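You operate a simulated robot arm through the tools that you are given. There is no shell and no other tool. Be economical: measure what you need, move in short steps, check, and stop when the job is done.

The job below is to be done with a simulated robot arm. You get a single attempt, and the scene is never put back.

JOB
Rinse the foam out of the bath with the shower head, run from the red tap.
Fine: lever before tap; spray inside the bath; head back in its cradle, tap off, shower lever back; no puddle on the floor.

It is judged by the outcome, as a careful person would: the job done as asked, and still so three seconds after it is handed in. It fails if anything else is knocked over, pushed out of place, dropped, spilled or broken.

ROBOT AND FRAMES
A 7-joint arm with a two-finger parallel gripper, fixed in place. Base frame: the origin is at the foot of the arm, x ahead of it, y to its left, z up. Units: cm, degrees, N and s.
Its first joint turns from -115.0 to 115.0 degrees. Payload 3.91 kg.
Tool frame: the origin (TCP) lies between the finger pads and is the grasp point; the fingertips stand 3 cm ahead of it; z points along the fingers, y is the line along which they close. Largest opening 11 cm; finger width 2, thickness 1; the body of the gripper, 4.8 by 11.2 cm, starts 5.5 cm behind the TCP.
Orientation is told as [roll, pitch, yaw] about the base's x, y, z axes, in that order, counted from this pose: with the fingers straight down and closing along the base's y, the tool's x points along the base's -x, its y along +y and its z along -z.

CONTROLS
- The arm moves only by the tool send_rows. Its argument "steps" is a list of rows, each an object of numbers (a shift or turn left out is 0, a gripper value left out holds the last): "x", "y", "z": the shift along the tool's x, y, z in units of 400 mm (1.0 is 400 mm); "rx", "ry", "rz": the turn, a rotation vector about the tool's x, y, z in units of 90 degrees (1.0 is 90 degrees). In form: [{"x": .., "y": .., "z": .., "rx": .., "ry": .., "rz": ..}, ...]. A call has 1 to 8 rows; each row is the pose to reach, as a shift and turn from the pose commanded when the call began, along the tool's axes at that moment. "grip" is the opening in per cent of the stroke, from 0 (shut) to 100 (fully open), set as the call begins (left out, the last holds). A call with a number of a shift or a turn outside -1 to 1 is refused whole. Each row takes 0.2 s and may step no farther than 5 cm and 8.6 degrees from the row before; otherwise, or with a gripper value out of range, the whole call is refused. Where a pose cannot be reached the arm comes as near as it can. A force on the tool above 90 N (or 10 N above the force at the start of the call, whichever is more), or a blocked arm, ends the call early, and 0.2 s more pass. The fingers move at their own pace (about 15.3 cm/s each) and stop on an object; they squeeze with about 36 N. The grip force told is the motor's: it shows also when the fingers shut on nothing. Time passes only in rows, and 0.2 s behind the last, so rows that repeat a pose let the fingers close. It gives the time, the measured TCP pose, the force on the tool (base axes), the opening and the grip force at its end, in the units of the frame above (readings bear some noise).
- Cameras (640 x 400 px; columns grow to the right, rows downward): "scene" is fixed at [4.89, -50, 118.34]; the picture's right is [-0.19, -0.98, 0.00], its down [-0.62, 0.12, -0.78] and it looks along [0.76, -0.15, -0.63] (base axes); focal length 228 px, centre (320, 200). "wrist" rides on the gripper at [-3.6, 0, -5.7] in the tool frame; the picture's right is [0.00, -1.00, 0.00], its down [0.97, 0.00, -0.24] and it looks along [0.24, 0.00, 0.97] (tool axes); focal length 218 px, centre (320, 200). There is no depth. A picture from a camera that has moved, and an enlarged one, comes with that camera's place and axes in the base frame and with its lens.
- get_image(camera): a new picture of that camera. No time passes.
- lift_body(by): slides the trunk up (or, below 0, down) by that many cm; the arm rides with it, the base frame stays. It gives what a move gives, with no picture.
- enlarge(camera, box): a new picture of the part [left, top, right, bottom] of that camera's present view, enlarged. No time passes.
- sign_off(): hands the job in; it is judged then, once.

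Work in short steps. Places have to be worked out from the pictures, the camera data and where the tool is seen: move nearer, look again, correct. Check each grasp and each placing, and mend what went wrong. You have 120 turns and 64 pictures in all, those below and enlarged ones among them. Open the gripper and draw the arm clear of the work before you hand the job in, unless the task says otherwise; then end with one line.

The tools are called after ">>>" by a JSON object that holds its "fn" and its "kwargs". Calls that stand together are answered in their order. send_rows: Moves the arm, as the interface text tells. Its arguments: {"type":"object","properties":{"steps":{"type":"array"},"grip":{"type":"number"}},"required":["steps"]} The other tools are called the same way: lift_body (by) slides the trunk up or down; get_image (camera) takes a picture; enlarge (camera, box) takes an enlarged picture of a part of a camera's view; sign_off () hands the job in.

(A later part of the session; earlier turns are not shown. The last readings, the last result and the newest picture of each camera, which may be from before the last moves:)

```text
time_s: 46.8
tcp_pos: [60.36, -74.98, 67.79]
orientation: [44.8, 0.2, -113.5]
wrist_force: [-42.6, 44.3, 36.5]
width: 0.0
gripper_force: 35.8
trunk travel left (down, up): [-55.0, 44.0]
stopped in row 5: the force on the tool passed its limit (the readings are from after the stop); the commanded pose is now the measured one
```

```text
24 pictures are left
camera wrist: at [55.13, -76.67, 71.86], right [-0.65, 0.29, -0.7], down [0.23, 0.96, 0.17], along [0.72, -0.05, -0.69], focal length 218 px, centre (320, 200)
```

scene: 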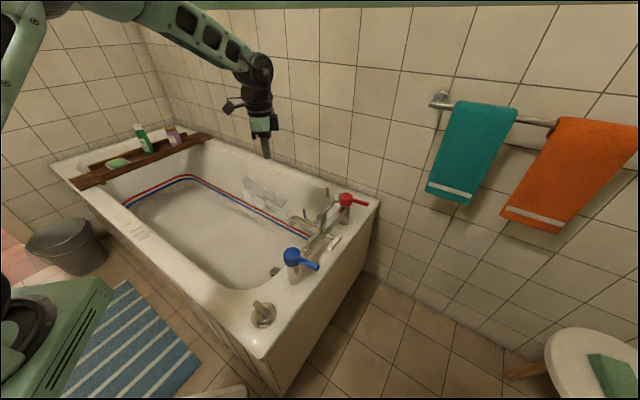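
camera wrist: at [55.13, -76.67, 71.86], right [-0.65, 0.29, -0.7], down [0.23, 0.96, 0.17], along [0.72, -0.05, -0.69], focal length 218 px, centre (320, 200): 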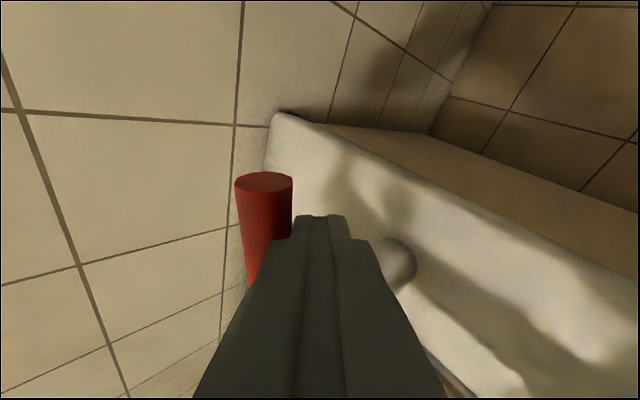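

Strong resistance with no rotation: wrong direction, so it must open the other way. I back off, open the fingers and will straddle the stub to swing it toward the centre.

>>> {"fn": "send_rows", "kwargs": {"steps": [{"z": -0.05}, {"z": -0.15}, {"z": -0.25}]}}

>>> {"fn": "send_rows", "kwargs": {"steps": [{"z": 0}, {"z": 0}], "grip": 45}}

>>> {"fn": "get_image", "kwargs": {"camera": "wrist"}}

```text
time_s: 47.5
tcp_pos: [54.17, -72.24, 74.57]
orientation: [44.6, 0.0, -114.1]
wrist_force: [-0.2, 0.7, -0.4]
width: 0.0
gripper_force: 35.6
trunk travel left (down, up): [-55.0, 44.0]
```

```text
time_s: 48.1
tcp_pos: [54.14, -72.28, 74.72]
orientation: [44.6, 0.2, -114.0]
wrist_force: [-1.6, 0.0, -0.8]
width: 4.94
gripper_force: 0.0
trunk travel left (down, up): [-55.0, 44.0]
```

```text
23 pictures are left
camera wrist: at [48.94, -73.83, 78.62], right [-0.65, 0.29, -0.7], down [0.24, 0.95, 0.17], along [0.72, -0.06, -0.69], focal length 218 px, centre (320, 200)
```

wrist: 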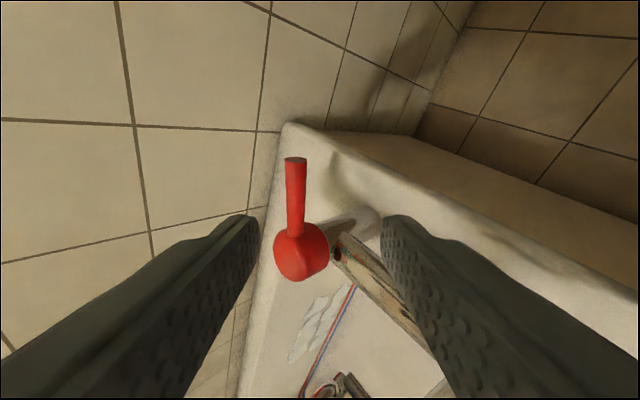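

The stub lies between the fingers. I centre on it and advance so it sits between the pads, then close partly around it.

>>> {"fn": "send_rows", "kwargs": {"steps": [{"x": -0.005, "y": 0.046, "z": 0.05}, {"x": -0.01, "y": 0.046, "z": 0.16}, {"x": -0.01, "y": 0.046, "z": 0.27}]}}

>>> {"fn": "send_rows", "kwargs": {"steps": [{"z": 0}, {"z": 0}, {"z": 0}], "grip": 0}}

>>> {"fn": "get_image", "kwargs": {"camera": "wrist"}}

```text
time_s: 49.0
tcp_pos: [62.2, -76.54, 68.18]
orientation: [44.7, 0.1, -114.1]
wrist_force: [4.3, -2.6, 4.6]
width: 4.96
gripper_force: 0.0
trunk travel left (down, up): [-55.0, 44.0]
```

```text
time_s: 49.8
tcp_pos: [62.08, -76.47, 68.27]
orientation: [44.7, 0.2, -114.1]
wrist_force: [13.0, -11.9, 7.2]
width: 1.57
gripper_force: 45.2
trunk travel left (down, up): [-55.0, 44.0]
```

```text
22 pictures are left
camera wrist: at [56.9, -78.13, 72.2], right [-0.65, 0.29, -0.7], down [0.24, 0.95, 0.17], along [0.72, -0.06, -0.69], focal length 218 px, centre (320, 200)
```

wrist: 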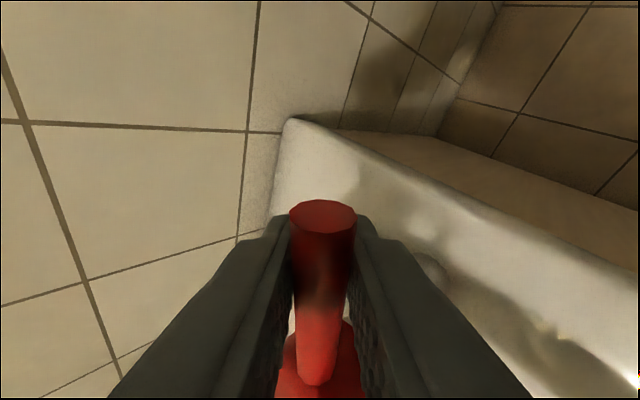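

Gripped. The stub may already have turned ~10° by my push; I check for water in the bath before deciding direction.

>>> {"fn": "enlarge", "kwargs": {"camera": "scene", "box": [220, 170, 400, 300]}}

```text
3.08 times, centred on (310, 235) of scene
camera zoom: at [4.89, -50.0, 118.34], right [-0.19, -0.98, 0.0], down [-0.62, 0.12, -0.78], along [0.76, -0.15, -0.63], focal length 702 px, centre (351, 92)
```

zoom: 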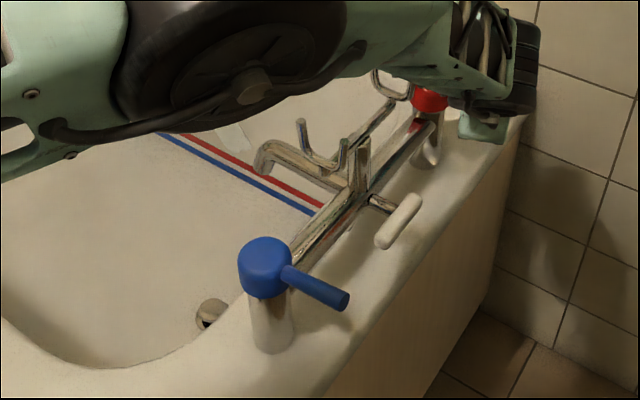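

No flow from the spout. I test a small swing toward the centre (about 12°) with the stub gripped.

>>> {"fn": "send_rows", "kwargs": {"steps": [{"x": 0.004, "y": -0.011, "z": -0.011, "ry": -0.03, "rz": 0.03}, {"x": 0.008, "y": -0.0225, "z": -0.022, "ry": -0.06, "rz": 0.06}, {"x": 0.008, "y": -0.0225, "z": -0.022, "ry": -0.06, "rz": 0.06}]}}

```text
time_s: 50.5
tcp_pos: [61.07, -75.54, 68.25]
orientation: [44.7, 0.0, -121.8]
wrist_force: [20.3, -14.8, 7.1]
width: 1.66
gripper_force: 45.5
trunk travel left (down, up): [-55.0, 44.0]
```

It moves with moderate resistance. I continue along the arc and check.

>>> {"fn": "send_rows", "kwargs": {"steps": [{"x": 0.0064, "y": -0.021, "z": -0.021}, {"x": 0.0235, "y": -0.042, "z": -0.042}, {"x": 0.0235, "y": -0.042, "z": -0.042}]}}

>>> {"fn": "get_image", "kwargs": {"camera": "wrist"}}

```text
time_s: 51.2
tcp_pos: [60.16, -74.67, 69.52]
orientation: [46.0, -0.4, -122.1]
wrist_force: [16.0, -15.0, -3.4]
width: 1.69
gripper_force: 44.9
trunk travel left (down, up): [-55.0, 44.0]
stopped in row 3: the force on the tool passed its limit (the readings are from after the stop); the commanded pose is now the measured one
```

```text
20 pictures are left
camera wrist: at [54.75, -75.43, 73.48], right [-0.59, 0.36, -0.72], down [0.37, 0.92, 0.16], along [0.72, -0.17, -0.68], focal length 218 px, centre (320, 200)
```

wrist: 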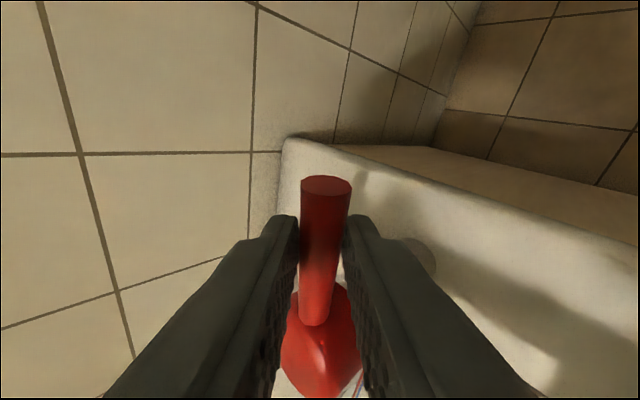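

It's back at its closed angle and blocked this way, so the opening direction is toward the wall but stiff; my earlier push was just too fast. I loosen slightly and re-seat on the stub.

>>> {"fn": "send_rows", "kwargs": {"steps": [{"z": 0}, {"z": 0.03}, {"z": 0.065}], "grip": 27}}

```text
time_s: 52.0
tcp_pos: [61.57, -75.73, 67.95]
orientation: [46.0, -0.6, -122.1]
wrist_force: [-5.5, -3.8, 6.1]
width: 2.98
gripper_force: 0.0
trunk travel left (down, up): [-55.0, 44.0]
```

Now close on it and turn slowly toward the wall, co-rotating the hand.

>>> {"fn": "send_rows", "kwargs": {"steps": [{"z": 0}, {"x": -0.001, "y": 0.0075, "z": 0.0075, "ry": 0.024, "rz": -0.023}, {"x": -0.0016, "y": 0.015, "z": 0.015, "ry": 0.048, "rz": -0.046}, {"x": -0.001, "y": 0.022, "z": 0.022, "ry": 0.072, "rz": -0.069}, {"x": 0, "y": 0.03, "z": 0.03, "ry": 0.096, "rz": -0.092}, {"x": 0.0022, "y": 0.037, "z": 0.037, "ry": 0.12, "rz": -0.115}, {"x": 0.0045, "y": 0.044, "z": 0.0445, "ry": 0.144, "rz": -0.138}, {"x": 0.008, "y": 0.051, "z": 0.051, "ry": 0.168, "rz": -0.161}], "grip": 0}}

>>> {"fn": "get_image", "kwargs": {"camera": "wrist"}}

```text
time_s: 53.8
tcp_pos: [64.46, -76.63, 67.82]
orientation: [45.8, -0.3, -100.6]
wrist_force: [9.7, 11.8, 13.2]
width: 1.51
gripper_force: 45.2
trunk travel left (down, up): [-55.0, 44.0]
```

```text
19 pictures are left
camera wrist: at [59.71, -79.35, 71.76], right [-0.69, 0.12, -0.72], down [0.01, 0.99, 0.16], along [0.73, 0.1, -0.68], focal length 218 px, centre (320, 200)
```

wrist: 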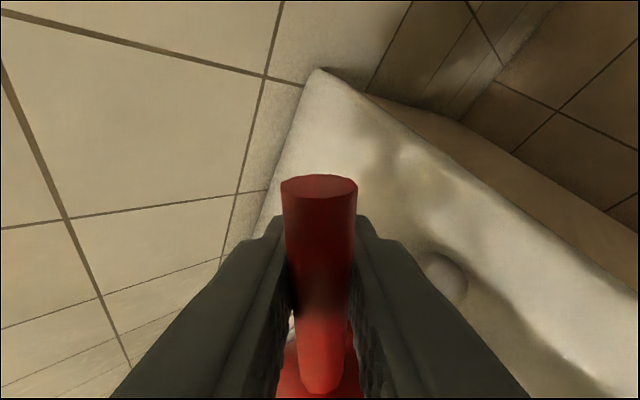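

Turning smoothly now (about 30° so far, low force). I continue another 30°.

>>> {"fn": "send_rows", "kwargs": {"steps": [{"x": 0.001, "y": 0.009, "z": 0.009, "ry": 0.016, "rz": -0.015}, {"x": 0.002, "y": 0.018, "z": 0.0185, "ry": 0.032, "rz": -0.031}, {"x": 0.0055, "y": 0.0265, "z": 0.027, "ry": 0.048, "rz": -0.046}, {"x": 0.009, "y": 0.035, "z": 0.035, "ry": 0.064, "rz": -0.062}, {"x": 0.014, "y": 0.043, "z": 0.043, "ry": 0.08, "rz": -0.077}, {"x": 0.0195, "y": 0.05, "z": 0.051, "ry": 0.096, "rz": -0.093}]}}

>>> {"fn": "get_image", "kwargs": {"camera": "scene"}}

```text
time_s: 55.2
tcp_pos: [66.0, -75.25, 67.76]
orientation: [45.3, -0.5, -89.4]
wrist_force: [-16.0, -42.5, -25.5]
width: 1.71
gripper_force: 44.7
out of reach, approached as far as the arm can: row 5, 6
trunk travel left (down, up): [-55.0, 44.0]
```

```text
18 pictures are left
```

scene: 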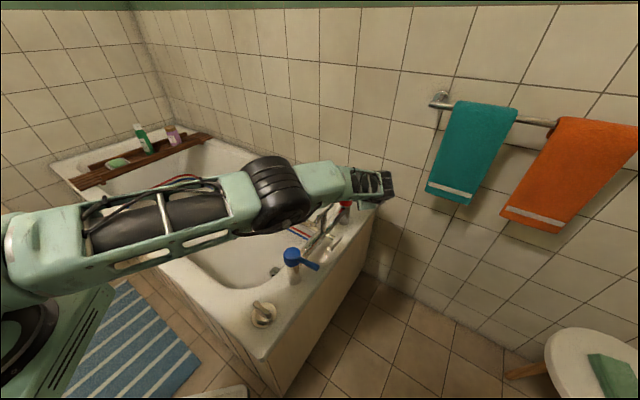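

The arm is fully stretched; the tap is about 47° open. I release the stub and retract carefully.

>>> {"fn": "send_rows", "kwargs": {"steps": [{"z": 0}, {"z": -0.03}, {"z": -0.1}, {"z": -0.2}, {"z": -0.3}, {"z": -0.3}], "grip": 40}}

>>> {"fn": "get_image", "kwargs": {"camera": "wrist"}}

>>> {"fn": "get_image", "kwargs": {"camera": "scene"}}

```text
time_s: 56.6
tcp_pos: [57.9, -74.86, 76.54]
orientation: [45.8, -0.3, -89.0]
wrist_force: [-0.8, 0.3, 0.2]
width: 4.4
gripper_force: 0.0
trunk travel left (down, up): [-55.0, 44.0]
```

```text
17 pictures are left
camera wrist: at [53.87, -78.52, 80.44], right [-0.7, -0.02, -0.72], down [-0.19, 0.97, 0.16], along [0.69, 0.25, -0.68], focal length 218 px, centre (320, 200)
```

wrist: 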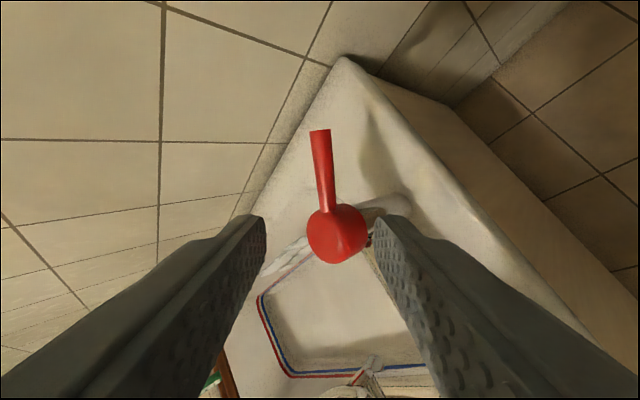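

```text
16 pictures are left
```

scene: 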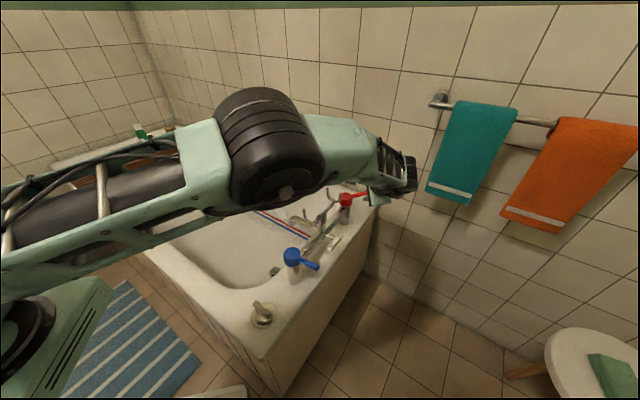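

The stub now points at about −78° (≈52° open). I retract upward over the bath to check for water from the head.

>>> {"fn": "send_rows", "kwargs": {"steps": [{"x": 0.03, "y": 0.035, "z": -0.08, "rx": 0.08}, {"x": 0.08, "y": 0.07, "z": -0.15, "rx": 0.16}, {"x": 0.14, "y": 0.1, "z": -0.22, "rx": 0.25}, {"x": 0.2, "y": 0.14, "z": -0.28, "rx": 0.34}, {"x": 0.26, "y": 0.17, "z": -0.33, "rx": 0.43}, {"x": 0.32, "y": 0.2, "z": -0.365, "rx": 0.51}]}}

>>> {"fn": "get_image", "kwargs": {"camera": "scene"}}

```text
time_s: 58.0
tcp_pos: [52.65, -62.41, 92.57]
orientation: [-0.4, -0.3, -89.1]
wrist_force: [0.0, -0.6, -0.1]
width: 4.39
gripper_force: 0.1
trunk travel left (down, up): [-55.0, 44.0]
```

```text
15 pictures are left
```

scene: 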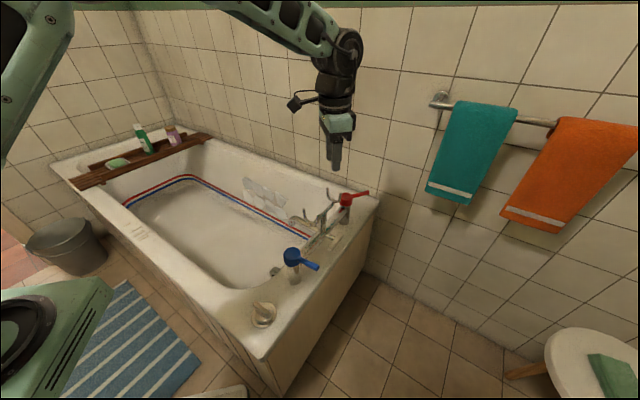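

Good posture. I go above the handset with yaw −45 and look down.

>>> {"fn": "send_rows", "kwargs": {"steps": [{"x": 0.06, "y": 0.055, "z": 0.0, "rz": -0.07}, {"x": 0.12, "y": 0.11, "z": 0.03, "rz": -0.14}, {"x": 0.18, "y": 0.165, "z": 0.09, "rz": -0.21}, {"x": 0.24, "y": 0.22, "z": 0.16, "rz": -0.28}, {"x": 0.3, "y": 0.275, "z": 0.24, "rz": -0.35}, {"x": 0.36, "y": 0.33, "z": 0.32, "rz": -0.42}, {"x": 0.412, "y": 0.385, "z": 0.4, "rz": -0.49}]}}

>>> {"fn": "get_image", "kwargs": {"camera": "wrist"}}

```text
time_s: 59.6
tcp_pos: [67.87, -45.63, 76.25]
orientation: [-0.3, -0.1, -44.8]
wrist_force: [-0.1, -0.2, 0.2]
width: 4.39
gripper_force: 0.0
trunk travel left (down, up): [-55.0, 44.0]
```

```text
14 pictures are left
camera wrist: at [70.33, -48.09, 81.86], right [-0.7, -0.71, 0.01], down [-0.69, 0.69, 0.24], along [-0.17, 0.16, -0.97], focal length 218 px, centre (320, 200)
```

wrist: 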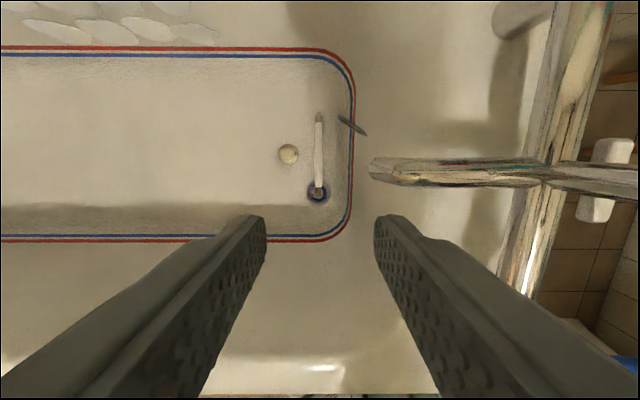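

The handset lies as placed; face-down I can't see flow. I descend as before to regrasp it.

>>> {"fn": "send_rows", "kwargs": {"steps": [{"x": -0.017, "z": 0.12}, {"x": -0.017, "z": 0.24}, {"x": -0.017, "z": 0.36}, {"x": -0.017, "z": 0.48}, {"x": -0.017, "z": 0.6}, {"x": -0.017, "z": 0.68}], "grip": 50}}

>>> {"fn": "lift_body", "kwargs": {"by": -28}}

>>> {"fn": "get_image", "kwargs": {"camera": "wrist"}}

```text
time_s: 61.0
tcp_pos: [68.05, -46.14, 48.96]
orientation: [-0.4, -0.1, -45.0]
wrist_force: [0.7, 0.1, -0.2]
width: 5.51
gripper_force: 0.0
trunk travel left (down, up): [-55.0, 44.0]
```

```text
time_s: 63.8
tcp_pos: [68.22, -46.1, 20.99]
orientation: [-0.3, 0.0, -44.9]
wrist_force: [-0.1, -0.5, -0.1]
width: 5.54
gripper_force: 0.1
trunk travel left (down, up): [-27.0, 72.0]
```

```text
13 pictures are left
camera wrist: at [70.72, -48.53, 26.7], right [-0.71, -0.71, 0.01], down [-0.69, 0.69, 0.24], along [-0.17, 0.16, -0.97], focal length 218 px, centre (320, 200)
```

wrist: 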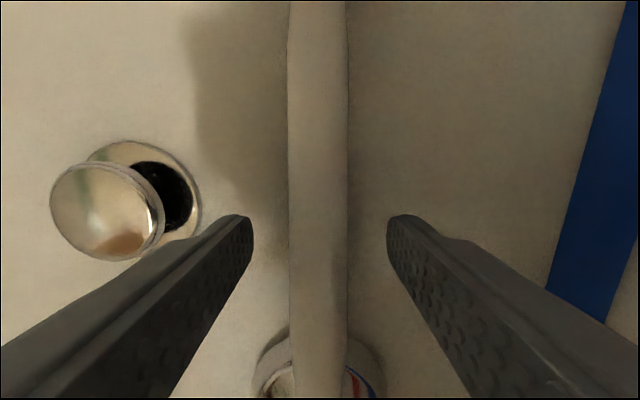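

Well centred over the handle. Lower 1.8 cm, grip, and lift by the trunk.

>>> {"fn": "send_rows", "kwargs": {"steps": [{"z": 0.025}, {"z": 0.046}]}}

>>> {"fn": "send_rows", "kwargs": {"steps": [{"z": 0}, {"z": 0}, {"z": 0}], "grip": 0}}

>>> {"fn": "lift_body", "kwargs": {"by": 28}}

>>> {"fn": "get_image", "kwargs": {"camera": "scene"}}

```text
time_s: 64.4
tcp_pos: [68.3, -46.08, 19.16]
orientation: [-0.3, -0.1, -44.9]
wrist_force: [1.2, 0.1, 0.4]
width: 5.48
gripper_force: 0.1
trunk travel left (down, up): [-27.0, 72.0]
```

```text
time_s: 65.2
tcp_pos: [68.27, -45.99, 19.19]
orientation: [-0.4, -0.1, -44.9]
wrist_force: [0.9, 1.4, -0.9]
width: 2.62
gripper_force: 35.8
trunk travel left (down, up): [-27.0, 72.0]
```

```text
time_s: 68.0
tcp_pos: [68.33, -46.01, 47.13]
orientation: [-0.4, -0.1, -44.9]
wrist_force: [0.5, -0.1, -2.5]
width: 2.65
gripper_force: 36.1
trunk travel left (down, up): [-55.0, 44.0]
```

```text
12 pictures are left
```

scene: 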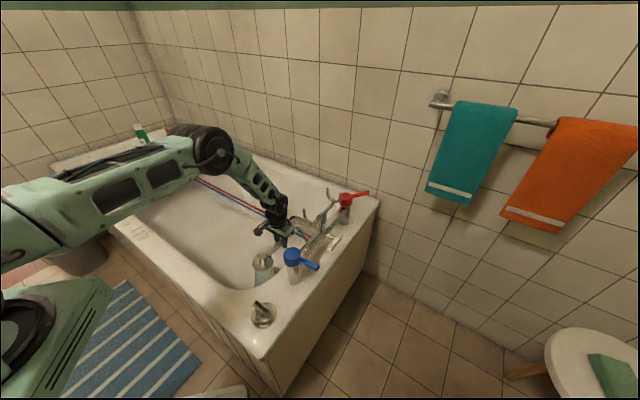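

There seem to be streaks under the head; I check that the water runs.

>>> {"fn": "enlarge", "kwargs": {"camera": "scene", "box": [220, 200, 340, 300]}}

```text
4.00 times, centred on (280, 250) of scene
camera zoom: at [4.89, -50.0, 118.34], right [-0.19, -0.98, 0.0], down [-0.62, 0.12, -0.78], along [0.76, -0.15, -0.63], focal length 913 px, centre (480, 0)
```

zoom: 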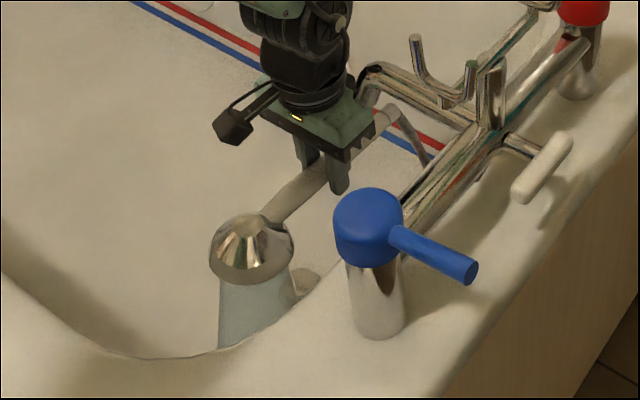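

Water is running as a straight jet along the tool axis. I now move along the bath while tilting ~50° toward the far wall so the jet hits the foam (about l=58, w=107, z=34 in bath axes).

>>> {"fn": "send_rows", "kwargs": {"steps": [{"y": 0.06, "z": -0.08, "ry": -0.05}, {"y": 0.16, "z": -0.14, "ry": -0.13}, {"y": 0.25, "z": -0.18, "ry": -0.215}, {"y": 0.34, "z": -0.2, "ry": -0.3}, {"y": 0.43, "z": -0.21, "ry": -0.385}, {"y": 0.52, "z": -0.22, "ry": -0.47}, {"y": 0.6, "z": -0.22, "ry": -0.555}]}}

>>> {"fn": "get_image", "kwargs": {"camera": "scene"}}

```text
time_s: 69.6
tcp_pos: [85.29, -29.02, 55.74]
orientation: [-0.5, -50.1, -44.5]
wrist_force: [0.4, -0.7, -2.2]
width: 2.62
gripper_force: 36.1
trunk travel left (down, up): [-55.0, 44.0]
```

```text
10 pictures are left
```

scene: 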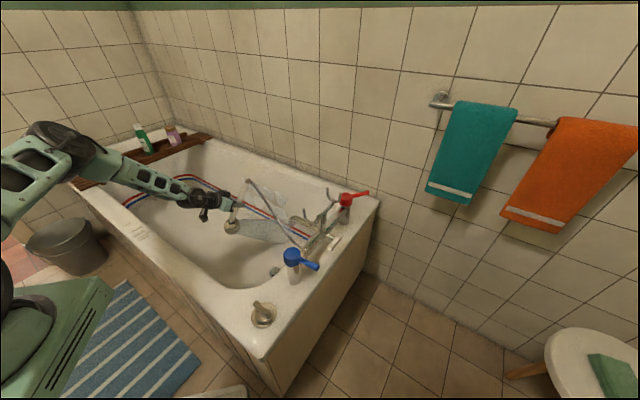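

Jet reaches the wall region. I use the wrist view to see it against the foam.

>>> {"fn": "get_image", "kwargs": {"camera": "wrist"}}

```text
9 pictures are left
camera wrist: at [83.82, -27.53, 62.07], right [-0.71, -0.71, 0.01], down [-0.57, 0.57, -0.59], along [0.41, -0.42, -0.81], focal length 218 px, centre (320, 200)
```

wrist: 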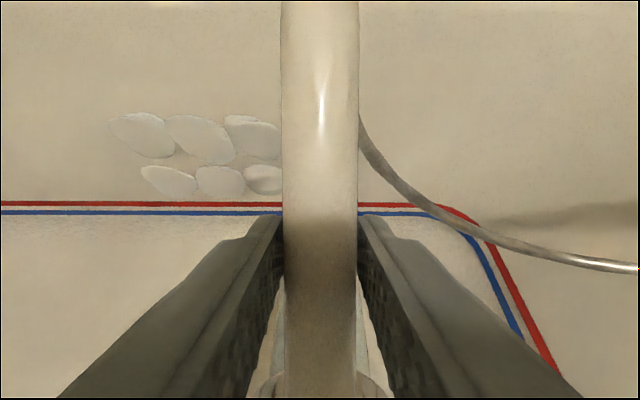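

Six foam patches remain at l≈52–71, z≈28–39; the jet currently hits about l=41, z=36. I sweep slowly along the bath over the upper row.

>>> {"fn": "send_rows", "kwargs": {"steps": [{"x": 0.028, "y": 0.04, "z": -0.024}, {"x": 0.028, "y": 0.085, "z": -0.024}, {"x": 0.028, "y": 0.13, "z": -0.024}, {"x": 0.028, "y": 0.175, "z": -0.024}, {"x": 0.028, "y": 0.22, "z": -0.024}, {"x": 0.028, "y": 0.265, "z": -0.024}, {"x": 0.028, "y": 0.31, "z": -0.024}, {"x": 0.028, "y": 0.35, "z": -0.024}]}}

>>> {"fn": "get_image", "kwargs": {"camera": "wrist"}}

```text
time_s: 71.4
tcp_pos: [94.25, -18.11, 55.48]
orientation: [-0.7, -50.0, -44.6]
wrist_force: [-0.3, 0.7, -2.9]
width: 2.62
gripper_force: 36.0
trunk travel left (down, up): [-55.0, 44.0]
```

```text
8 pictures are left
camera wrist: at [92.75, -16.66, 61.92], right [-0.71, -0.71, 0.01], down [-0.57, 0.57, -0.59], along [0.41, -0.42, -0.81], focal length 218 px, centre (320, 200)
```

wrist: 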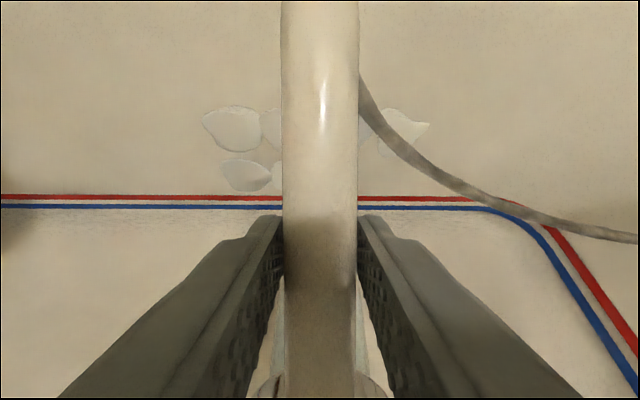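

The jet strikes slightly lower than thought: lower patches passed so far are gone, upper remain. I yaw left to finish the lower row, keeping the height.

>>> {"fn": "send_rows", "kwargs": {"steps": [{"rx": 0.05, "ry": -0.005, "rz": -0.042}, {"rx": 0.1, "ry": -0.015, "rz": -0.084}, {"rx": 0.15, "ry": -0.025, "rz": -0.126}, {"rx": 0.2, "ry": -0.035, "rz": -0.168}, {"rx": 0.25, "ry": -0.045, "rz": -0.21}, {"rx": 0.29, "ry": -0.05, "rz": -0.243}, {"rx": 0.29, "ry": -0.05, "rz": -0.243}]}}

>>> {"fn": "send_rows", "kwargs": {"steps": [{"ry": -0.09}, {"rx": -0.06, "ry": -0.09, "rz": 0.042}, {"rx": -0.12, "ry": -0.09, "rz": 0.084}, {"rx": -0.18, "ry": -0.09, "rz": 0.126}, {"rx": -0.24, "ry": -0.085, "rz": 0.168}, {"rx": -0.3, "ry": -0.08, "rz": 0.21}, {"rx": -0.36, "ry": -0.075, "rz": 0.252}, {"rx": -0.42, "ry": -0.07, "rz": 0.294}]}}

>>> {"fn": "get_image", "kwargs": {"camera": "wrist"}}

```text
time_s: 73.0
tcp_pos: [91.49, -18.86, 56.57]
orientation: [-50.8, -44.4, -12.6]
wrist_force: [0.9, -0.7, -2.8]
width: 2.62
gripper_force: 36.2
out of reach, approached as far as the arm can: row 5, 6, 7
trunk travel left (down, up): [-55.0, 44.0]
```

```text
time_s: 74.8
tcp_pos: [91.48, -18.92, 56.44]
orientation: [17.8, -58.5, -50.1]
wrist_force: [-0.7, -0.4, -2.9]
width: 2.6
gripper_force: 35.8
trunk travel left (down, up): [-55.0, 44.0]
```

```text
7 pictures are left
camera wrist: at [88.45, -17.84, 62.35], right [-0.56, -0.81, -0.16], down [-0.51, 0.49, -0.71], along [0.65, -0.32, -0.69], focal length 218 px, centre (320, 200)
```

wrist: 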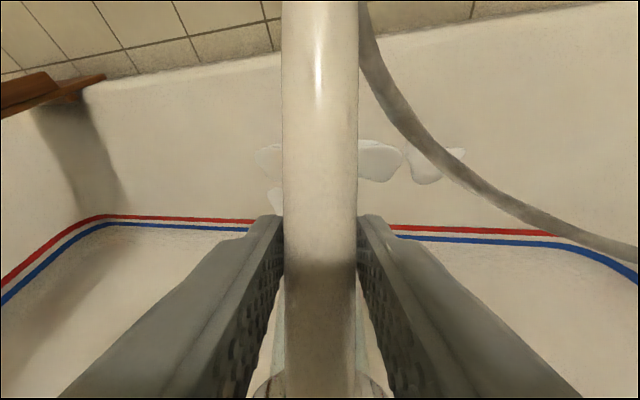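

I had the tilt sign of the head offset wrong (the head hangs below the grip), so the jet strikes ~13 cm low. Upper patches remain at z≈39 plus one lower at l≈73. I raise the trunk 13 cm and sweep the yaw across.

>>> {"fn": "lift_body", "kwargs": {"by": 13}}

>>> {"fn": "send_rows", "kwargs": {"steps": [{"rx": -0.0713, "ry": 0.0133, "rz": -0.0417}, {"rx": -0.1426, "ry": 0.0266, "rz": -0.0834}, {"rx": -0.1426, "ry": 0.0266, "rz": -0.0834}, {"rx": -0.0713, "ry": 0.0133, "rz": -0.0417}, {"rx": 0, "ry": 0, "rz": 0}, {"rx": 0.0713, "ry": -0.0133, "rz": 0.0417}, {"rx": 0.1426, "ry": -0.0266, "rz": 0.0834}, {"rx": 0.214, "ry": -0.04, "rz": 0.125}]}}

>>> {"fn": "send_rows", "kwargs": {"steps": [{"rx": 0.0713, "ry": -0.0133, "rz": 0.0417}, {"rx": 0.1426, "ry": -0.0266, "rz": 0.0834}, {"rx": 0.1426, "ry": -0.0266, "rz": 0.0834}]}}

>>> {"fn": "get_image", "kwargs": {"camera": "scene"}}

```text
time_s: 76.4
tcp_pos: [91.63, -18.93, 69.44]
orientation: [17.7, -58.3, -50.1]
wrist_force: [0.2, -0.3, -3.0]
width: 2.63
gripper_force: 36.0
trunk travel left (down, up): [-68.0, 31.0]
```

```text
time_s: 78.2
tcp_pos: [94.81, -15.72, 75.25]
orientation: [28.2, -55.2, -81.5]
wrist_force: [0.7, -0.6, -2.8]
width: 2.62
gripper_force: 36.0
trunk travel left (down, up): [-68.0, 31.0]
```

```text
time_s: 79.0
tcp_pos: [92.87, -17.82, 71.77]
orientation: [21.2, -57.1, -90.6]
wrist_force: [0.1, -0.2, -1.7]
width: 2.6
gripper_force: 36.1
trunk travel left (down, up): [-68.0, 31.0]
```

```text
6 pictures are left
```

scene: 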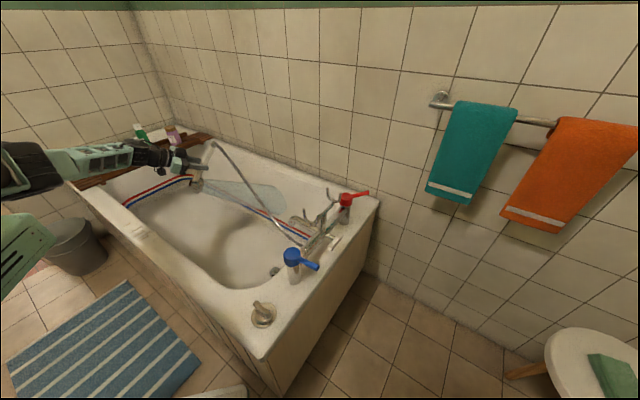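

The jet is on the far inner wall; I zoom to see what foam remains.

>>> {"fn": "enlarge", "kwargs": {"camera": "scene", "box": [170, 140, 310, 240]}}

```text
4.00 times, centred on (240, 190) of scene
camera zoom: at [4.89, -50.0, 118.34], right [-0.19, -0.98, 0.0], down [-0.62, 0.12, -0.78], along [0.76, -0.15, -0.63], focal length 913 px, centre (640, 240)
```

zoom: 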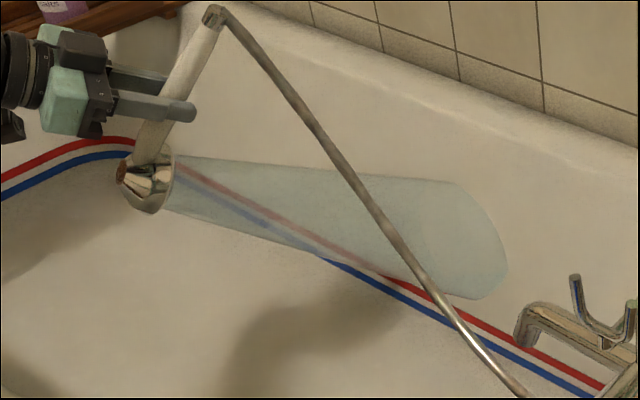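

All foam appears gone. I turn the jet downward (tool vertical, yaw −45) with limited translation, staying over the bath.

>>> {"fn": "send_rows", "kwargs": {"steps": [{"x": -0.0085, "y": -0.031, "z": 0.016, "rx": -0.0055, "ry": 0.0837, "rz": -0.0427}, {"x": -0.017, "y": -0.062, "z": 0.033, "rx": -0.011, "ry": 0.1675, "rz": -0.0855}, {"x": -0.0255, "y": -0.093, "z": 0.049, "rx": -0.0165, "ry": 0.251, "rz": -0.128}, {"x": -0.034, "y": -0.124, "z": 0.065, "rx": -0.022, "ry": 0.335, "rz": -0.171}, {"x": -0.0425, "y": -0.154, "z": 0.082, "rx": -0.0275, "ry": 0.419, "rz": -0.214}, {"x": -0.051, "y": -0.185, "z": 0.098, "rx": -0.033, "ry": 0.5025, "rz": -0.2565}, {"x": -0.0595, "y": -0.216, "z": 0.115, "rx": -0.0385, "ry": 0.586, "rz": -0.299}, {"x": -0.068, "y": -0.247, "z": 0.131, "rx": -0.044, "ry": 0.67, "rz": -0.342}]}}

>>> {"fn": "get_image", "kwargs": {"camera": "wrist"}}

```text
time_s: 80.8
tcp_pos: [84.2, -27.45, 67.72]
orientation: [-2.2, 0.6, -45.0]
wrist_force: [0.2, 0.2, -1.3]
width: 2.62
gripper_force: 35.7
trunk travel left (down, up): [-68.0, 31.0]
```

```text
4 pictures are left
camera wrist: at [86.83, -29.8, 73.27], right [-0.71, -0.71, 0.04], down [-0.68, 0.69, 0.25], along [-0.2, 0.15, -0.97], focal length 218 px, centre (320, 200)
```

wrist: 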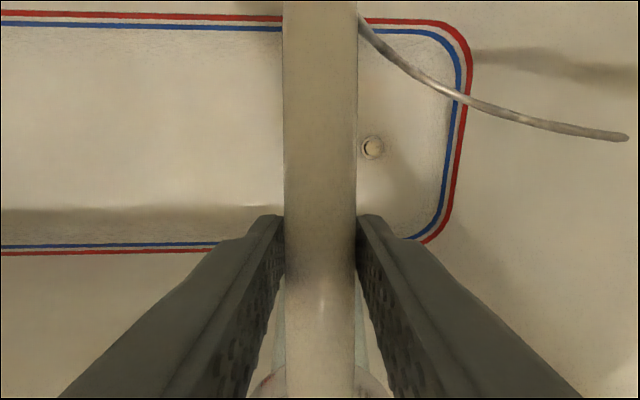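

Now translate back over the drain end, level the small tilt, and lower the head to the bath floor as before.

>>> {"fn": "send_rows", "kwargs": {"steps": [{"x": -0.01, "y": -0.12, "rx": -0.005, "ry": 0.003}, {"x": -0.02, "y": -0.24, "rx": -0.01, "ry": 0.006}, {"x": -0.03, "y": -0.36, "rx": -0.015, "ry": 0.009}, {"x": -0.04, "y": -0.48, "rx": -0.022, "ry": 0.0126}, {"x": -0.049, "y": -0.6, "rx": -0.022, "ry": 0.0126}, {"x": -0.049, "y": -0.61, "z": 0.1, "rx": -0.022, "ry": 0.0126}, {"x": -0.049, "y": -0.61, "z": 0.19, "rx": -0.022, "ry": 0.0126}]}}

>>> {"fn": "lift_body", "kwargs": {"by": -38}}

```text
time_s: 82.4
tcp_pos: [68.04, -46.53, 60.88]
orientation: [-0.4, 1.5, -45.0]
wrist_force: [0.1, -0.1, -2.9]
width: 2.63
gripper_force: 36.1
trunk travel left (down, up): [-68.0, 31.0]
```

```text
time_s: 86.1
tcp_pos: [68.05, -46.66, 22.95]
orientation: [-0.3, 1.5, -45.1]
wrist_force: [0.5, 0.3, -2.6]
width: 2.59
gripper_force: 35.9
trunk travel left (down, up): [-30.0, 69.0]
```

Before releasing, I verify the wall where the foam was.

>>> {"fn": "enlarge", "kwargs": {"camera": "scene", "box": [170, 130, 350, 260]}}

```text
3.08 times, centred on (260, 195) of scene
camera zoom: at [4.89, -50.0, 118.34], right [-0.19, -0.98, 0.0], down [-0.62, 0.12, -0.78], along [0.76, -0.15, -0.63], focal length 702 px, centre (505, 215)
```

zoom: 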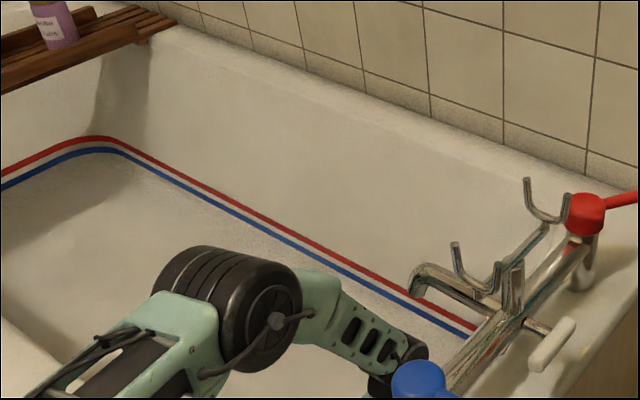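

Foam is completely gone. Lower the last few centimetres and check contact.

>>> {"fn": "send_rows", "kwargs": {"steps": [{"z": 0.04, "ry": -0.008}, {"z": 0.07, "ry": -0.012}, {"z": 0.085, "ry": -0.012}, {"z": 0.095, "ry": -0.012}]}}

```text
time_s: 87.1
tcp_pos: [68.16, -46.51, 19.52]
orientation: [-0.3, 0.3, -45.1]
wrist_force: [-3.6, 3.4, 23.6]
width: 2.62
gripper_force: 36.0
trunk travel left (down, up): [-30.0, 69.0]
```

Contact made. Release and rise with the trunk.

>>> {"fn": "send_rows", "kwargs": {"steps": [{"z": -0.004}, {"z": -0.004}, {"z": -0.004}], "grip": 47}}

>>> {"fn": "lift_body", "kwargs": {"by": 28}}

```text
time_s: 87.9
tcp_pos: [68.05, -46.47, 19.32]
orientation: [-0.2, 0.6, -45.1]
wrist_force: [-0.4, 0.4, 0.2]
width: 5.18
gripper_force: 0.0
trunk travel left (down, up): [-30.0, 69.0]
```

```text
time_s: 90.7
tcp_pos: [67.99, -46.47, 47.28]
orientation: [-0.3, 0.5, -45.2]
wrist_force: [0.1, -0.7, 0.4]
width: 5.16
gripper_force: 0.0
trunk travel left (down, up): [-58.0, 41.0]
```

Now back up to the tap: rise, then reverse the earlier approach.

>>> {"fn": "send_rows", "kwargs": {"steps": [{"z": -0.12}, {"z": -0.24}, {"z": -0.36}, {"z": -0.48}, {"z": -0.6}, {"z": -0.72}, {"z": -0.84}, {"z": -0.96}]}}

>>> {"fn": "send_rows", "kwargs": {"steps": [{"x": -0.002, "y": -0.09, "z": -0.03, "rz": 0.081}, {"x": -0.004, "y": -0.18, "z": -0.06, "rz": 0.162}, {"x": -0.006, "y": -0.28, "z": -0.09, "rz": 0.243}, {"x": -0.008, "y": -0.37, "z": -0.12, "rz": 0.324}, {"x": -0.01, "y": -0.46, "z": -0.15, "rz": 0.406}, {"x": -0.01, "y": -0.5525, "z": -0.17, "rz": 0.487}]}}

```text
time_s: 91.1
tcp_pos: [67.95, -45.26, 50.66]
orientation: [0.1, 1.4, -44.9]
wrist_force: [9.8, 13.2, -7.6]
width: 5.18
gripper_force: 0.0
trunk travel left (down, up): [-58.0, 41.0]
stopped in row 2: the force on the tool passed its limit (the readings are from after the stop); the commanded pose is now the measured one
```

```text
time_s: 91.5
tcp_pos: [68.1, -45.05, 51.14]
orientation: [1.3, 1.2, -46.7]
wrist_force: [13.1, 14.7, -7.8]
width: 5.18
gripper_force: 0.0
trunk travel left (down, up): [-58.0, 41.0]
stopped in row 1: the force on the tool passed its limit (the readings are from after the stop); the commanded pose is now the measured one
```

Caught lightly on the spout (reaction pushes along the bath). I lower a touch, move 4 cm away along the bath, then rise.

>>> {"fn": "send_rows", "kwargs": {"steps": [{"z": 0.03, "y": 0.03}, {"z": 0.05, "y": 0.08}, {"z": 0.05, "y": 0.14}, {"z": 0.0, "y": 0.15}]}}

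>>> {"fn": "get_image", "kwargs": {"camera": "scene"}}

```text
time_s: 92.5
tcp_pos: [72.4, -41.24, 51.21]
orientation: [1.2, 1.0, -46.9]
wrist_force: [-0.2, 0.2, -0.1]
width: 5.17
gripper_force: 0.2
trunk travel left (down, up): [-58.0, 41.0]
```

```text
2 pictures are left
```

scene: 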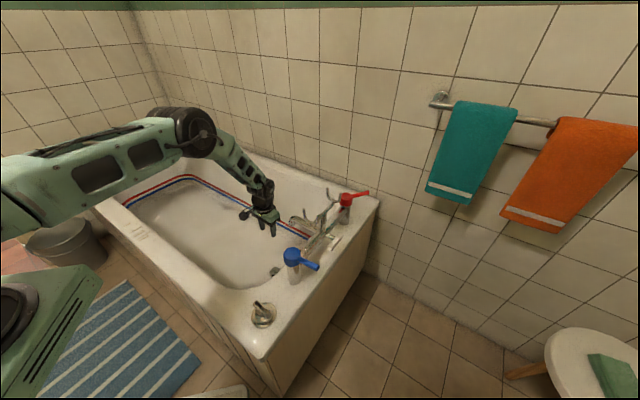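

Free and tap set intact. Rise to clear height, levelling the tool.

>>> {"fn": "send_rows", "kwargs": {"steps": [{"z": -0.12, "ry": -0.01, "rz": -0.01}, {"z": -0.24, "ry": -0.017, "rz": -0.021}, {"z": -0.36, "ry": -0.017, "rz": -0.021}, {"z": -0.48, "ry": -0.017, "rz": -0.021}, {"z": -0.6, "ry": -0.017, "rz": -0.021}, {"z": -0.72, "ry": -0.017, "rz": -0.021}, {"z": -0.84, "ry": -0.017, "rz": -0.021}, {"z": -0.96, "ry": -0.017, "rz": -0.021}]}}

```text
time_s: 94.3
tcp_pos: [72.58, -42.34, 89.66]
orientation: [1.1, -0.4, -45.0]
wrist_force: [-0.6, -1.2, -0.6]
width: 5.17
gripper_force: 0.1
trunk travel left (down, up): [-58.0, 41.0]
```

Move back to the inward point near the red tap with yaw −89.

>>> {"fn": "send_rows", "kwargs": {"steps": [{"y": -0.118, "z": -0.01, "rx": 0.002, "ry": -0.001, "rz": 0.081}, {"y": -0.236, "z": -0.02, "rx": 0.004, "ry": -0.002, "rz": 0.162}, {"y": -0.354, "z": -0.04, "rx": 0.006, "ry": -0.003, "rz": 0.243}, {"y": -0.472, "z": -0.06, "rx": 0.008, "ry": -0.004, "rz": 0.324}, {"y": -0.59, "z": -0.07, "rx": 0.01, "ry": -0.005, "rz": 0.406}, {"x": -0.004, "y": -0.7075, "z": -0.0725, "rx": 0.012, "ry": -0.0055, "rz": 0.487}]}}

```text
time_s: 95.7
tcp_pos: [52.65, -62.52, 92.06]
orientation: [0.3, -0.4, -88.9]
wrist_force: [-0.2, 0.7, -0.1]
width: 5.16
gripper_force: 0.0
trunk travel left (down, up): [-58.0, 41.0]
```

Set trunk to the same height as before, then tilt and move to the retract point in front of the stub.

>>> {"fn": "lift_body", "kwargs": {"by": -3}}

>>> {"fn": "send_rows", "kwargs": {"steps": [{"x": -0.05, "y": 0.01, "z": 0.03, "rx": -0.085}, {"x": -0.1, "y": 0.03, "z": 0.07, "rx": -0.17}, {"x": -0.15, "y": 0.06, "z": 0.12, "rx": -0.255}, {"x": -0.21, "y": 0.09, "z": 0.18, "rx": -0.34}, {"x": -0.26, "y": 0.115, "z": 0.25, "rx": -0.425}, {"x": -0.305, "y": 0.1375, "z": 0.3125, "rx": -0.51}]}}

```text
time_s: 96.4
tcp_pos: [52.47, -62.4, 89.0]
orientation: [0.4, -0.4, -88.9]
wrist_force: [-0.7, -0.3, -1.0]
width: 5.19
gripper_force: 0.1
trunk travel left (down, up): [-55.0, 44.0]
```

```text
time_s: 97.8
tcp_pos: [58.42, -74.5, 76.66]
orientation: [46.4, -0.6, -88.8]
wrist_force: [0.3, 0.0, 1.4]
width: 5.21
gripper_force: 0.1
trunk travel left (down, up): [-55.0, 44.0]
```

Advance onto the stub and close.

>>> {"fn": "send_rows", "kwargs": {"steps": [{"x": -0.01, "y": -0.02, "z": 0.08}, {"x": -0.016, "y": -0.027, "z": 0.18}, {"x": -0.016, "y": -0.027, "z": 0.28}]}}

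>>> {"fn": "send_rows", "kwargs": {"steps": [{"z": 0}, {"z": 0}, {"z": 0}], "grip": 0}}

```text
time_s: 98.6
tcp_pos: [65.82, -75.48, 68.07]
orientation: [46.3, -0.4, -88.9]
wrist_force: [0.8, -1.1, 2.9]
width: 5.18
gripper_force: 0.0
trunk travel left (down, up): [-55.0, 44.0]
```

```text
time_s: 99.4
tcp_pos: [65.81, -75.42, 68.14]
orientation: [46.3, -0.7, -88.9]
wrist_force: [3.7, -3.6, 5.5]
width: 1.7
gripper_force: 45.1
trunk travel left (down, up): [-55.0, 44.0]
```

Gripped. Turn the stub back (clockwise) along its arc, slowly.

>>> {"fn": "send_rows", "kwargs": {"steps": [{"y": -0.0085, "z": -0.0085, "ry": -0.034, "rz": 0.0325}, {"x": 0.0005, "y": -0.017, "z": -0.017, "ry": -0.068, "rz": 0.065}, {"x": 0.003, "y": -0.025, "z": -0.025, "ry": -0.1, "rz": 0.098}, {"x": 0.007, "y": -0.033, "z": -0.033, "ry": -0.136, "rz": 0.13}, {"x": 0.012, "y": -0.041, "z": -0.041, "ry": -0.17, "rz": 0.163}, {"x": 0.018, "y": -0.048, "z": -0.048, "ry": -0.204, "rz": 0.195}, {"x": 0.026, "y": -0.055, "z": -0.055, "ry": -0.238, "rz": 0.228}, {"x": 0.034, "y": -0.061, "z": -0.061, "ry": -0.272, "rz": 0.26}]}}

```text
time_s: 100.3
tcp_pos: [63.92, -76.15, 68.6]
orientation: [46.8, -0.7, -104.5]
wrist_force: [21.1, -45.5, -5.4]
width: 1.66
gripper_force: 45.1
trunk travel left (down, up): [-55.0, 44.0]
stopped in row 4: the force on the tool passed its limit (the readings are from after the stop); the commanded pose is now the measured one
```

Radial force: fingers are too close to the knob. I open, shift ~1.4 cm outward along the stub, and regrip.

>>> {"fn": "send_rows", "kwargs": {"steps": [{"z": 0}, {"x": -0.02}, {"x": -0.035}], "grip": 30}}

>>> {"fn": "send_rows", "kwargs": {"steps": [{"z": 0}, {"z": 0}], "grip": 0}}

```text
time_s: 101.1
tcp_pos: [63.64, -77.27, 68.64]
orientation: [46.8, -0.7, -103.8]
wrist_force: [0.0, -0.2, 0.0]
width: 3.29
gripper_force: 0.1
trunk travel left (down, up): [-55.0, 44.0]
```

```text
time_s: 101.7
tcp_pos: [63.6, -77.26, 68.71]
orientation: [46.9, -0.8, -103.7]
wrist_force: [-3.1, 4.2, -1.0]
width: 1.63
gripper_force: 44.9
trunk travel left (down, up): [-55.0, 44.0]
```

Regripped at a larger radius. Continue turning to the closed stop.

>>> {"fn": "send_rows", "kwargs": {"steps": [{"x": 0.003, "y": -0.006, "z": -0.0065, "ry": -0.024, "rz": 0.023}, {"x": 0.006, "y": -0.0125, "z": -0.0135, "ry": -0.0487, "rz": 0.0455}, {"x": 0.008, "y": -0.019, "z": -0.02, "ry": -0.073, "rz": 0.068}, {"x": 0.0105, "y": -0.025, "z": -0.027, "ry": -0.0974, "rz": 0.091}, {"x": 0.014, "y": -0.032, "z": -0.034, "ry": -0.122, "rz": 0.114}, {"x": 0.017, "y": -0.038, "z": -0.04, "ry": -0.146, "rz": 0.137}, {"x": 0.021, "y": -0.043, "z": -0.046, "ry": -0.16, "rz": 0.15}, {"x": 0.025, "y": -0.048, "z": -0.051, "ry": -0.17, "rz": 0.16}]}}

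```text
time_s: 103.5
tcp_pos: [61.06, -75.66, 68.66]
orientation: [47.2, -0.7, -125.1]
wrist_force: [0.7, -10.2, -3.8]
width: 1.54
gripper_force: 45.0
trunk travel left (down, up): [-55.0, 44.0]
```

Angle matches the closed position; I nudge a bit further to confirm the stop.

>>> {"fn": "send_rows", "kwargs": {"steps": [{"x": 0.0015, "y": -0.006, "z": -0.0065}, {"x": 0.003, "y": -0.012, "z": -0.013}, {"x": 0.004, "y": -0.016, "z": -0.017}]}}

```text
time_s: 104.3
tcp_pos: [60.5, -75.13, 68.86]
orientation: [47.2, -0.7, -124.9]
wrist_force: [25.4, -33.5, -0.9]
width: 1.59
gripper_force: 44.7
trunk travel left (down, up): [-55.0, 44.0]
```

Firm stop at the closed position. Release and retract.

>>> {"fn": "send_rows", "kwargs": {"steps": [{"z": 0}, {"z": -0.03}, {"z": -0.12}, {"z": -0.22}, {"z": -0.3}, {"z": -0.3}], "grip": 45}}

```text
time_s: 105.7
tcp_pos: [53.14, -69.86, 76.84]
orientation: [47.1, -0.7, -124.8]
wrist_force: [-0.1, -0.2, -0.4]
width: 4.94
gripper_force: 0.0
trunk travel left (down, up): [-55.0, 44.0]
```

>>> {"fn": "send_rows", "kwargs": {"steps": [{"x": 0.02, "y": 0.035, "z": -0.08, "rx": 0.087}, {"x": 0.05, "y": 0.07, "z": -0.16, "rx": 0.174}, {"x": 0.09, "y": 0.1, "z": -0.23, "rx": 0.261}, {"x": 0.13, "y": 0.135, "z": -0.29, "rx": 0.348}, {"x": 0.165, "y": 0.165, "z": -0.34, "rx": 0.436}, {"x": 0.2, "y": 0.195, "z": -0.378, "rx": 0.523}]}}

```text
time_s: 107.1
tcp_pos: [53.17, -59.73, 92.73]
orientation: [-0.1, -0.6, -124.9]
wrist_force: [0.1, 0.2, 1.0]
width: 4.96
gripper_force: 0.0
trunk travel left (down, up): [-55.0, 44.0]
```

Rotate back toward yaw −45 while moving over the bath.

>>> {"fn": "send_rows", "kwargs": {"steps": [{"x": 0.035, "y": 0.009, "z": 0.01, "rz": -0.089}, {"x": 0.07, "y": 0.018, "z": 0.02, "rz": -0.178}, {"x": 0.105, "y": 0.027, "z": 0.03, "rz": -0.267}, {"x": 0.14, "y": 0.036, "z": 0.04, "rz": -0.356}, {"x": 0.18, "y": 0.045, "z": 0.05, "rz": -0.445}, {"x": 0.22, "y": 0.054, "z": 0.06, "rz": -0.534}, {"x": 0.25, "y": 0.062, "z": 0.07, "rz": -0.623}, {"x": 0.284, "y": 0.07, "z": 0.075, "rz": -0.712}]}}

```text
time_s: 108.9
tcp_pos: [62.04, -52.07, 89.68]
orientation: [-0.6, -0.4, -60.6]
wrist_force: [0.5, 0.9, 0.0]
width: 4.97
gripper_force: 0.1
trunk travel left (down, up): [-55.0, 44.0]
```

>>> {"fn": "send_rows", "kwargs": {"steps": [{"x": 0.025, "y": 0.1, "rz": -0.06, "ry": 0.004}, {"x": 0.05, "y": 0.2, "rz": -0.12, "ry": 0.008}, {"x": 0.0735, "y": 0.295, "rz": -0.173, "ry": 0.008}, {"x": 0.0735, "y": 0.295, "z": 0.12, "rz": -0.173, "ry": 0.008}, {"x": 0.0735, "y": 0.295, "z": 0.24, "rz": -0.173, "ry": 0.008}, {"x": 0.0735, "y": 0.295, "z": 0.36, "rz": -0.173, "ry": 0.008}, {"x": 0.0735, "y": 0.295, "z": 0.48, "rz": -0.173, "ry": 0.008}, {"x": 0.0735, "y": 0.295, "z": 0.6, "rz": -0.173, "ry": 0.008}]}}

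>>> {"fn": "send_rows", "kwargs": {"steps": [{"z": 0.12}, {"z": 0.24}, {"z": 0.36}]}}

>>> {"fn": "lift_body", "kwargs": {"by": -26}}

```text
time_s: 110.7
tcp_pos: [70.66, -44.04, 65.26]
orientation: [-0.5, 0.5, -45.3]
wrist_force: [0.1, -0.3, 0.9]
width: 4.95
gripper_force: 0.1
trunk travel left (down, up): [-55.0, 44.0]
```

```text
time_s: 111.5
tcp_pos: [70.61, -44.11, 51.02]
orientation: [-0.5, 0.6, -45.1]
wrist_force: [-1.0, -0.4, 0.3]
width: 4.93
gripper_force: 0.1
trunk travel left (down, up): [-55.0, 44.0]
```

```text
time_s: 114.2
tcp_pos: [70.55, -44.08, 25.1]
orientation: [-0.5, 0.5, -45.2]
wrist_force: [-0.7, -0.1, 0.1]
width: 4.96
gripper_force: 0.0
trunk travel left (down, up): [-29.0, 70.0]
```

Shift over the handle and lower with force watch.

>>> {"fn": "send_rows", "kwargs": {"steps": [{"y": -0.045}, {"y": -0.087}, {"y": -0.087, "z": 0.05}, {"y": -0.087, "z": 0.1}, {"y": -0.087, "z": 0.143}], "grip": 55}}

>>> {"fn": "send_rows", "kwargs": {"steps": [{"z": 0}, {"z": 0}, {"z": 0}], "grip": 0}}

```text
time_s: 115.4
tcp_pos: [68.01, -46.7, 19.26]
orientation: [-0.6, 0.6, -45.1]
wrist_force: [0.1, -0.3, 0.8]
width: 6.05
gripper_force: 0.0
trunk travel left (down, up): [-29.0, 70.0]
```

```text
time_s: 116.2
tcp_pos: [68.02, -46.68, 19.2]
orientation: [-0.5, 0.5, -45.2]
wrist_force: [0.8, -0.4, -0.1]
width: 2.61
gripper_force: 36.3
trunk travel left (down, up): [-29.0, 70.0]
```

Gripped the handset. Lift slightly, shift away from the spout, then raise.

>>> {"fn": "send_rows", "kwargs": {"steps": [{"z": -0.06}, {"z": -0.12}, {"z": -0.12, "y": 0.06}, {"z": -0.12, "y": 0.12}]}}

>>> {"fn": "lift_body", "kwargs": {"by": 26}}

>>> {"fn": "send_rows", "kwargs": {"steps": [{"z": -0.12}, {"z": -0.24}, {"z": -0.36}, {"z": -0.48}, {"z": -0.6}, {"z": -0.72}, {"z": -0.84}, {"z": -0.92}]}}

>>> {"fn": "get_image", "kwargs": {"camera": "scene"}}

```text
time_s: 117.2
tcp_pos: [71.49, -43.09, 24.06]
orientation: [-0.6, 0.6, -45.3]
wrist_force: [0.0, -0.4, -2.1]
width: 2.61
gripper_force: 35.7
trunk travel left (down, up): [-29.0, 70.0]
```

```text
time_s: 119.9
tcp_pos: [71.44, -43.11, 50.14]
orientation: [-0.5, 0.6, -45.2]
wrist_force: [-0.6, -0.5, -2.6]
width: 2.63
gripper_force: 35.9
trunk travel left (down, up): [-55.0, 44.0]
```

```text
time_s: 121.7
tcp_pos: [72.06, -43.31, 86.85]
orientation: [-0.5, 0.8, -45.1]
wrist_force: [0.4, -0.4, -3.3]
width: 2.61
gripper_force: 35.9
trunk travel left (down, up): [-55.0, 44.0]
```

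```text
1 pictures are left
```

scene: 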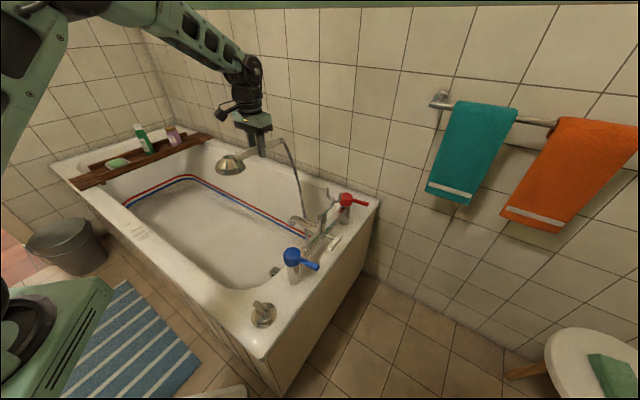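

Water is off, foam gone, floor dry, red stub back in its original direction. Now return the handset above the cradle and lower it to the recorded pose.

>>> {"fn": "send_rows", "kwargs": {"steps": [{"x": 0.004, "y": -0.12, "rx": -0.003}, {"x": 0.008, "y": -0.24, "rx": -0.006}, {"x": 0.012, "y": -0.36, "rx": -0.0102, "ry": -0.0024}, {"x": 0.016, "y": -0.48, "rx": -0.0102, "ry": -0.0024}, {"x": 0.02, "y": -0.58, "rx": -0.0102, "ry": -0.0024}, {"x": 0.02, "y": -0.603, "rx": -0.0102, "ry": -0.0024}]}}

```text
time_s: 123.1
tcp_pos: [54.52, -59.57, 87.19]
orientation: [0.4, 0.4, -45.2]
wrist_force: [0.1, 1.2, -2.2]
width: 2.62
gripper_force: 36.0
trunk travel left (down, up): [-55.0, 44.0]
```

>>> {"fn": "send_rows", "kwargs": {"steps": [{"y": -0.006, "z": 0.08, "ry": -0.006}, {"y": -0.006, "z": 0.16, "ry": -0.006}, {"y": -0.006, "z": 0.22, "ry": -0.006}, {"y": -0.006, "z": 0.27, "ry": -0.006}]}}

>>> {"fn": "send_rows", "kwargs": {"steps": [{"z": 0.02}, {"z": 0.04}, {"z": 0.06}, {"z": 0.075}]}}

```text
time_s: 124.1
tcp_pos: [54.12, -59.89, 76.29]
orientation: [0.3, -0.2, -45.2]
wrist_force: [0.5, 0.8, -2.7]
width: 2.6
gripper_force: 35.9
trunk travel left (down, up): [-55.0, 44.0]
```

```text
time_s: 125.1
tcp_pos: [54.22, -59.65, 73.5]
orientation: [0.3, -0.5, -45.1]
wrist_force: [3.6, -3.7, 23.1]
width: 2.65
gripper_force: 36.0
trunk travel left (down, up): [-55.0, 44.0]
```

Resting in the cradle (contact at 73.5, original 73.3). Release gently and rise.

>>> {"fn": "send_rows", "kwargs": {"steps": [{"z": -0.005}, {"z": -0.005}, {"z": -0.005}], "grip": 55}}

>>> {"fn": "send_rows", "kwargs": {"steps": [{"z": -0.1}, {"z": -0.2}, {"z": -0.3}, {"z": -0.4}]}}

```text
time_s: 125.9
tcp_pos: [54.12, -59.58, 73.56]
orientation: [0.4, -0.1, -45.3]
wrist_force: [0.1, 0.2, 0.4]
width: 6.04
gripper_force: 0.0
trunk travel left (down, up): [-55.0, 44.0]
```

```text
time_s: 126.9
tcp_pos: [54.29, -59.61, 89.64]
orientation: [0.4, -0.1, -45.2]
wrist_force: [0.2, 0.8, -0.8]
width: 6.09
gripper_force: 0.1
trunk travel left (down, up): [-55.0, 44.0]
```

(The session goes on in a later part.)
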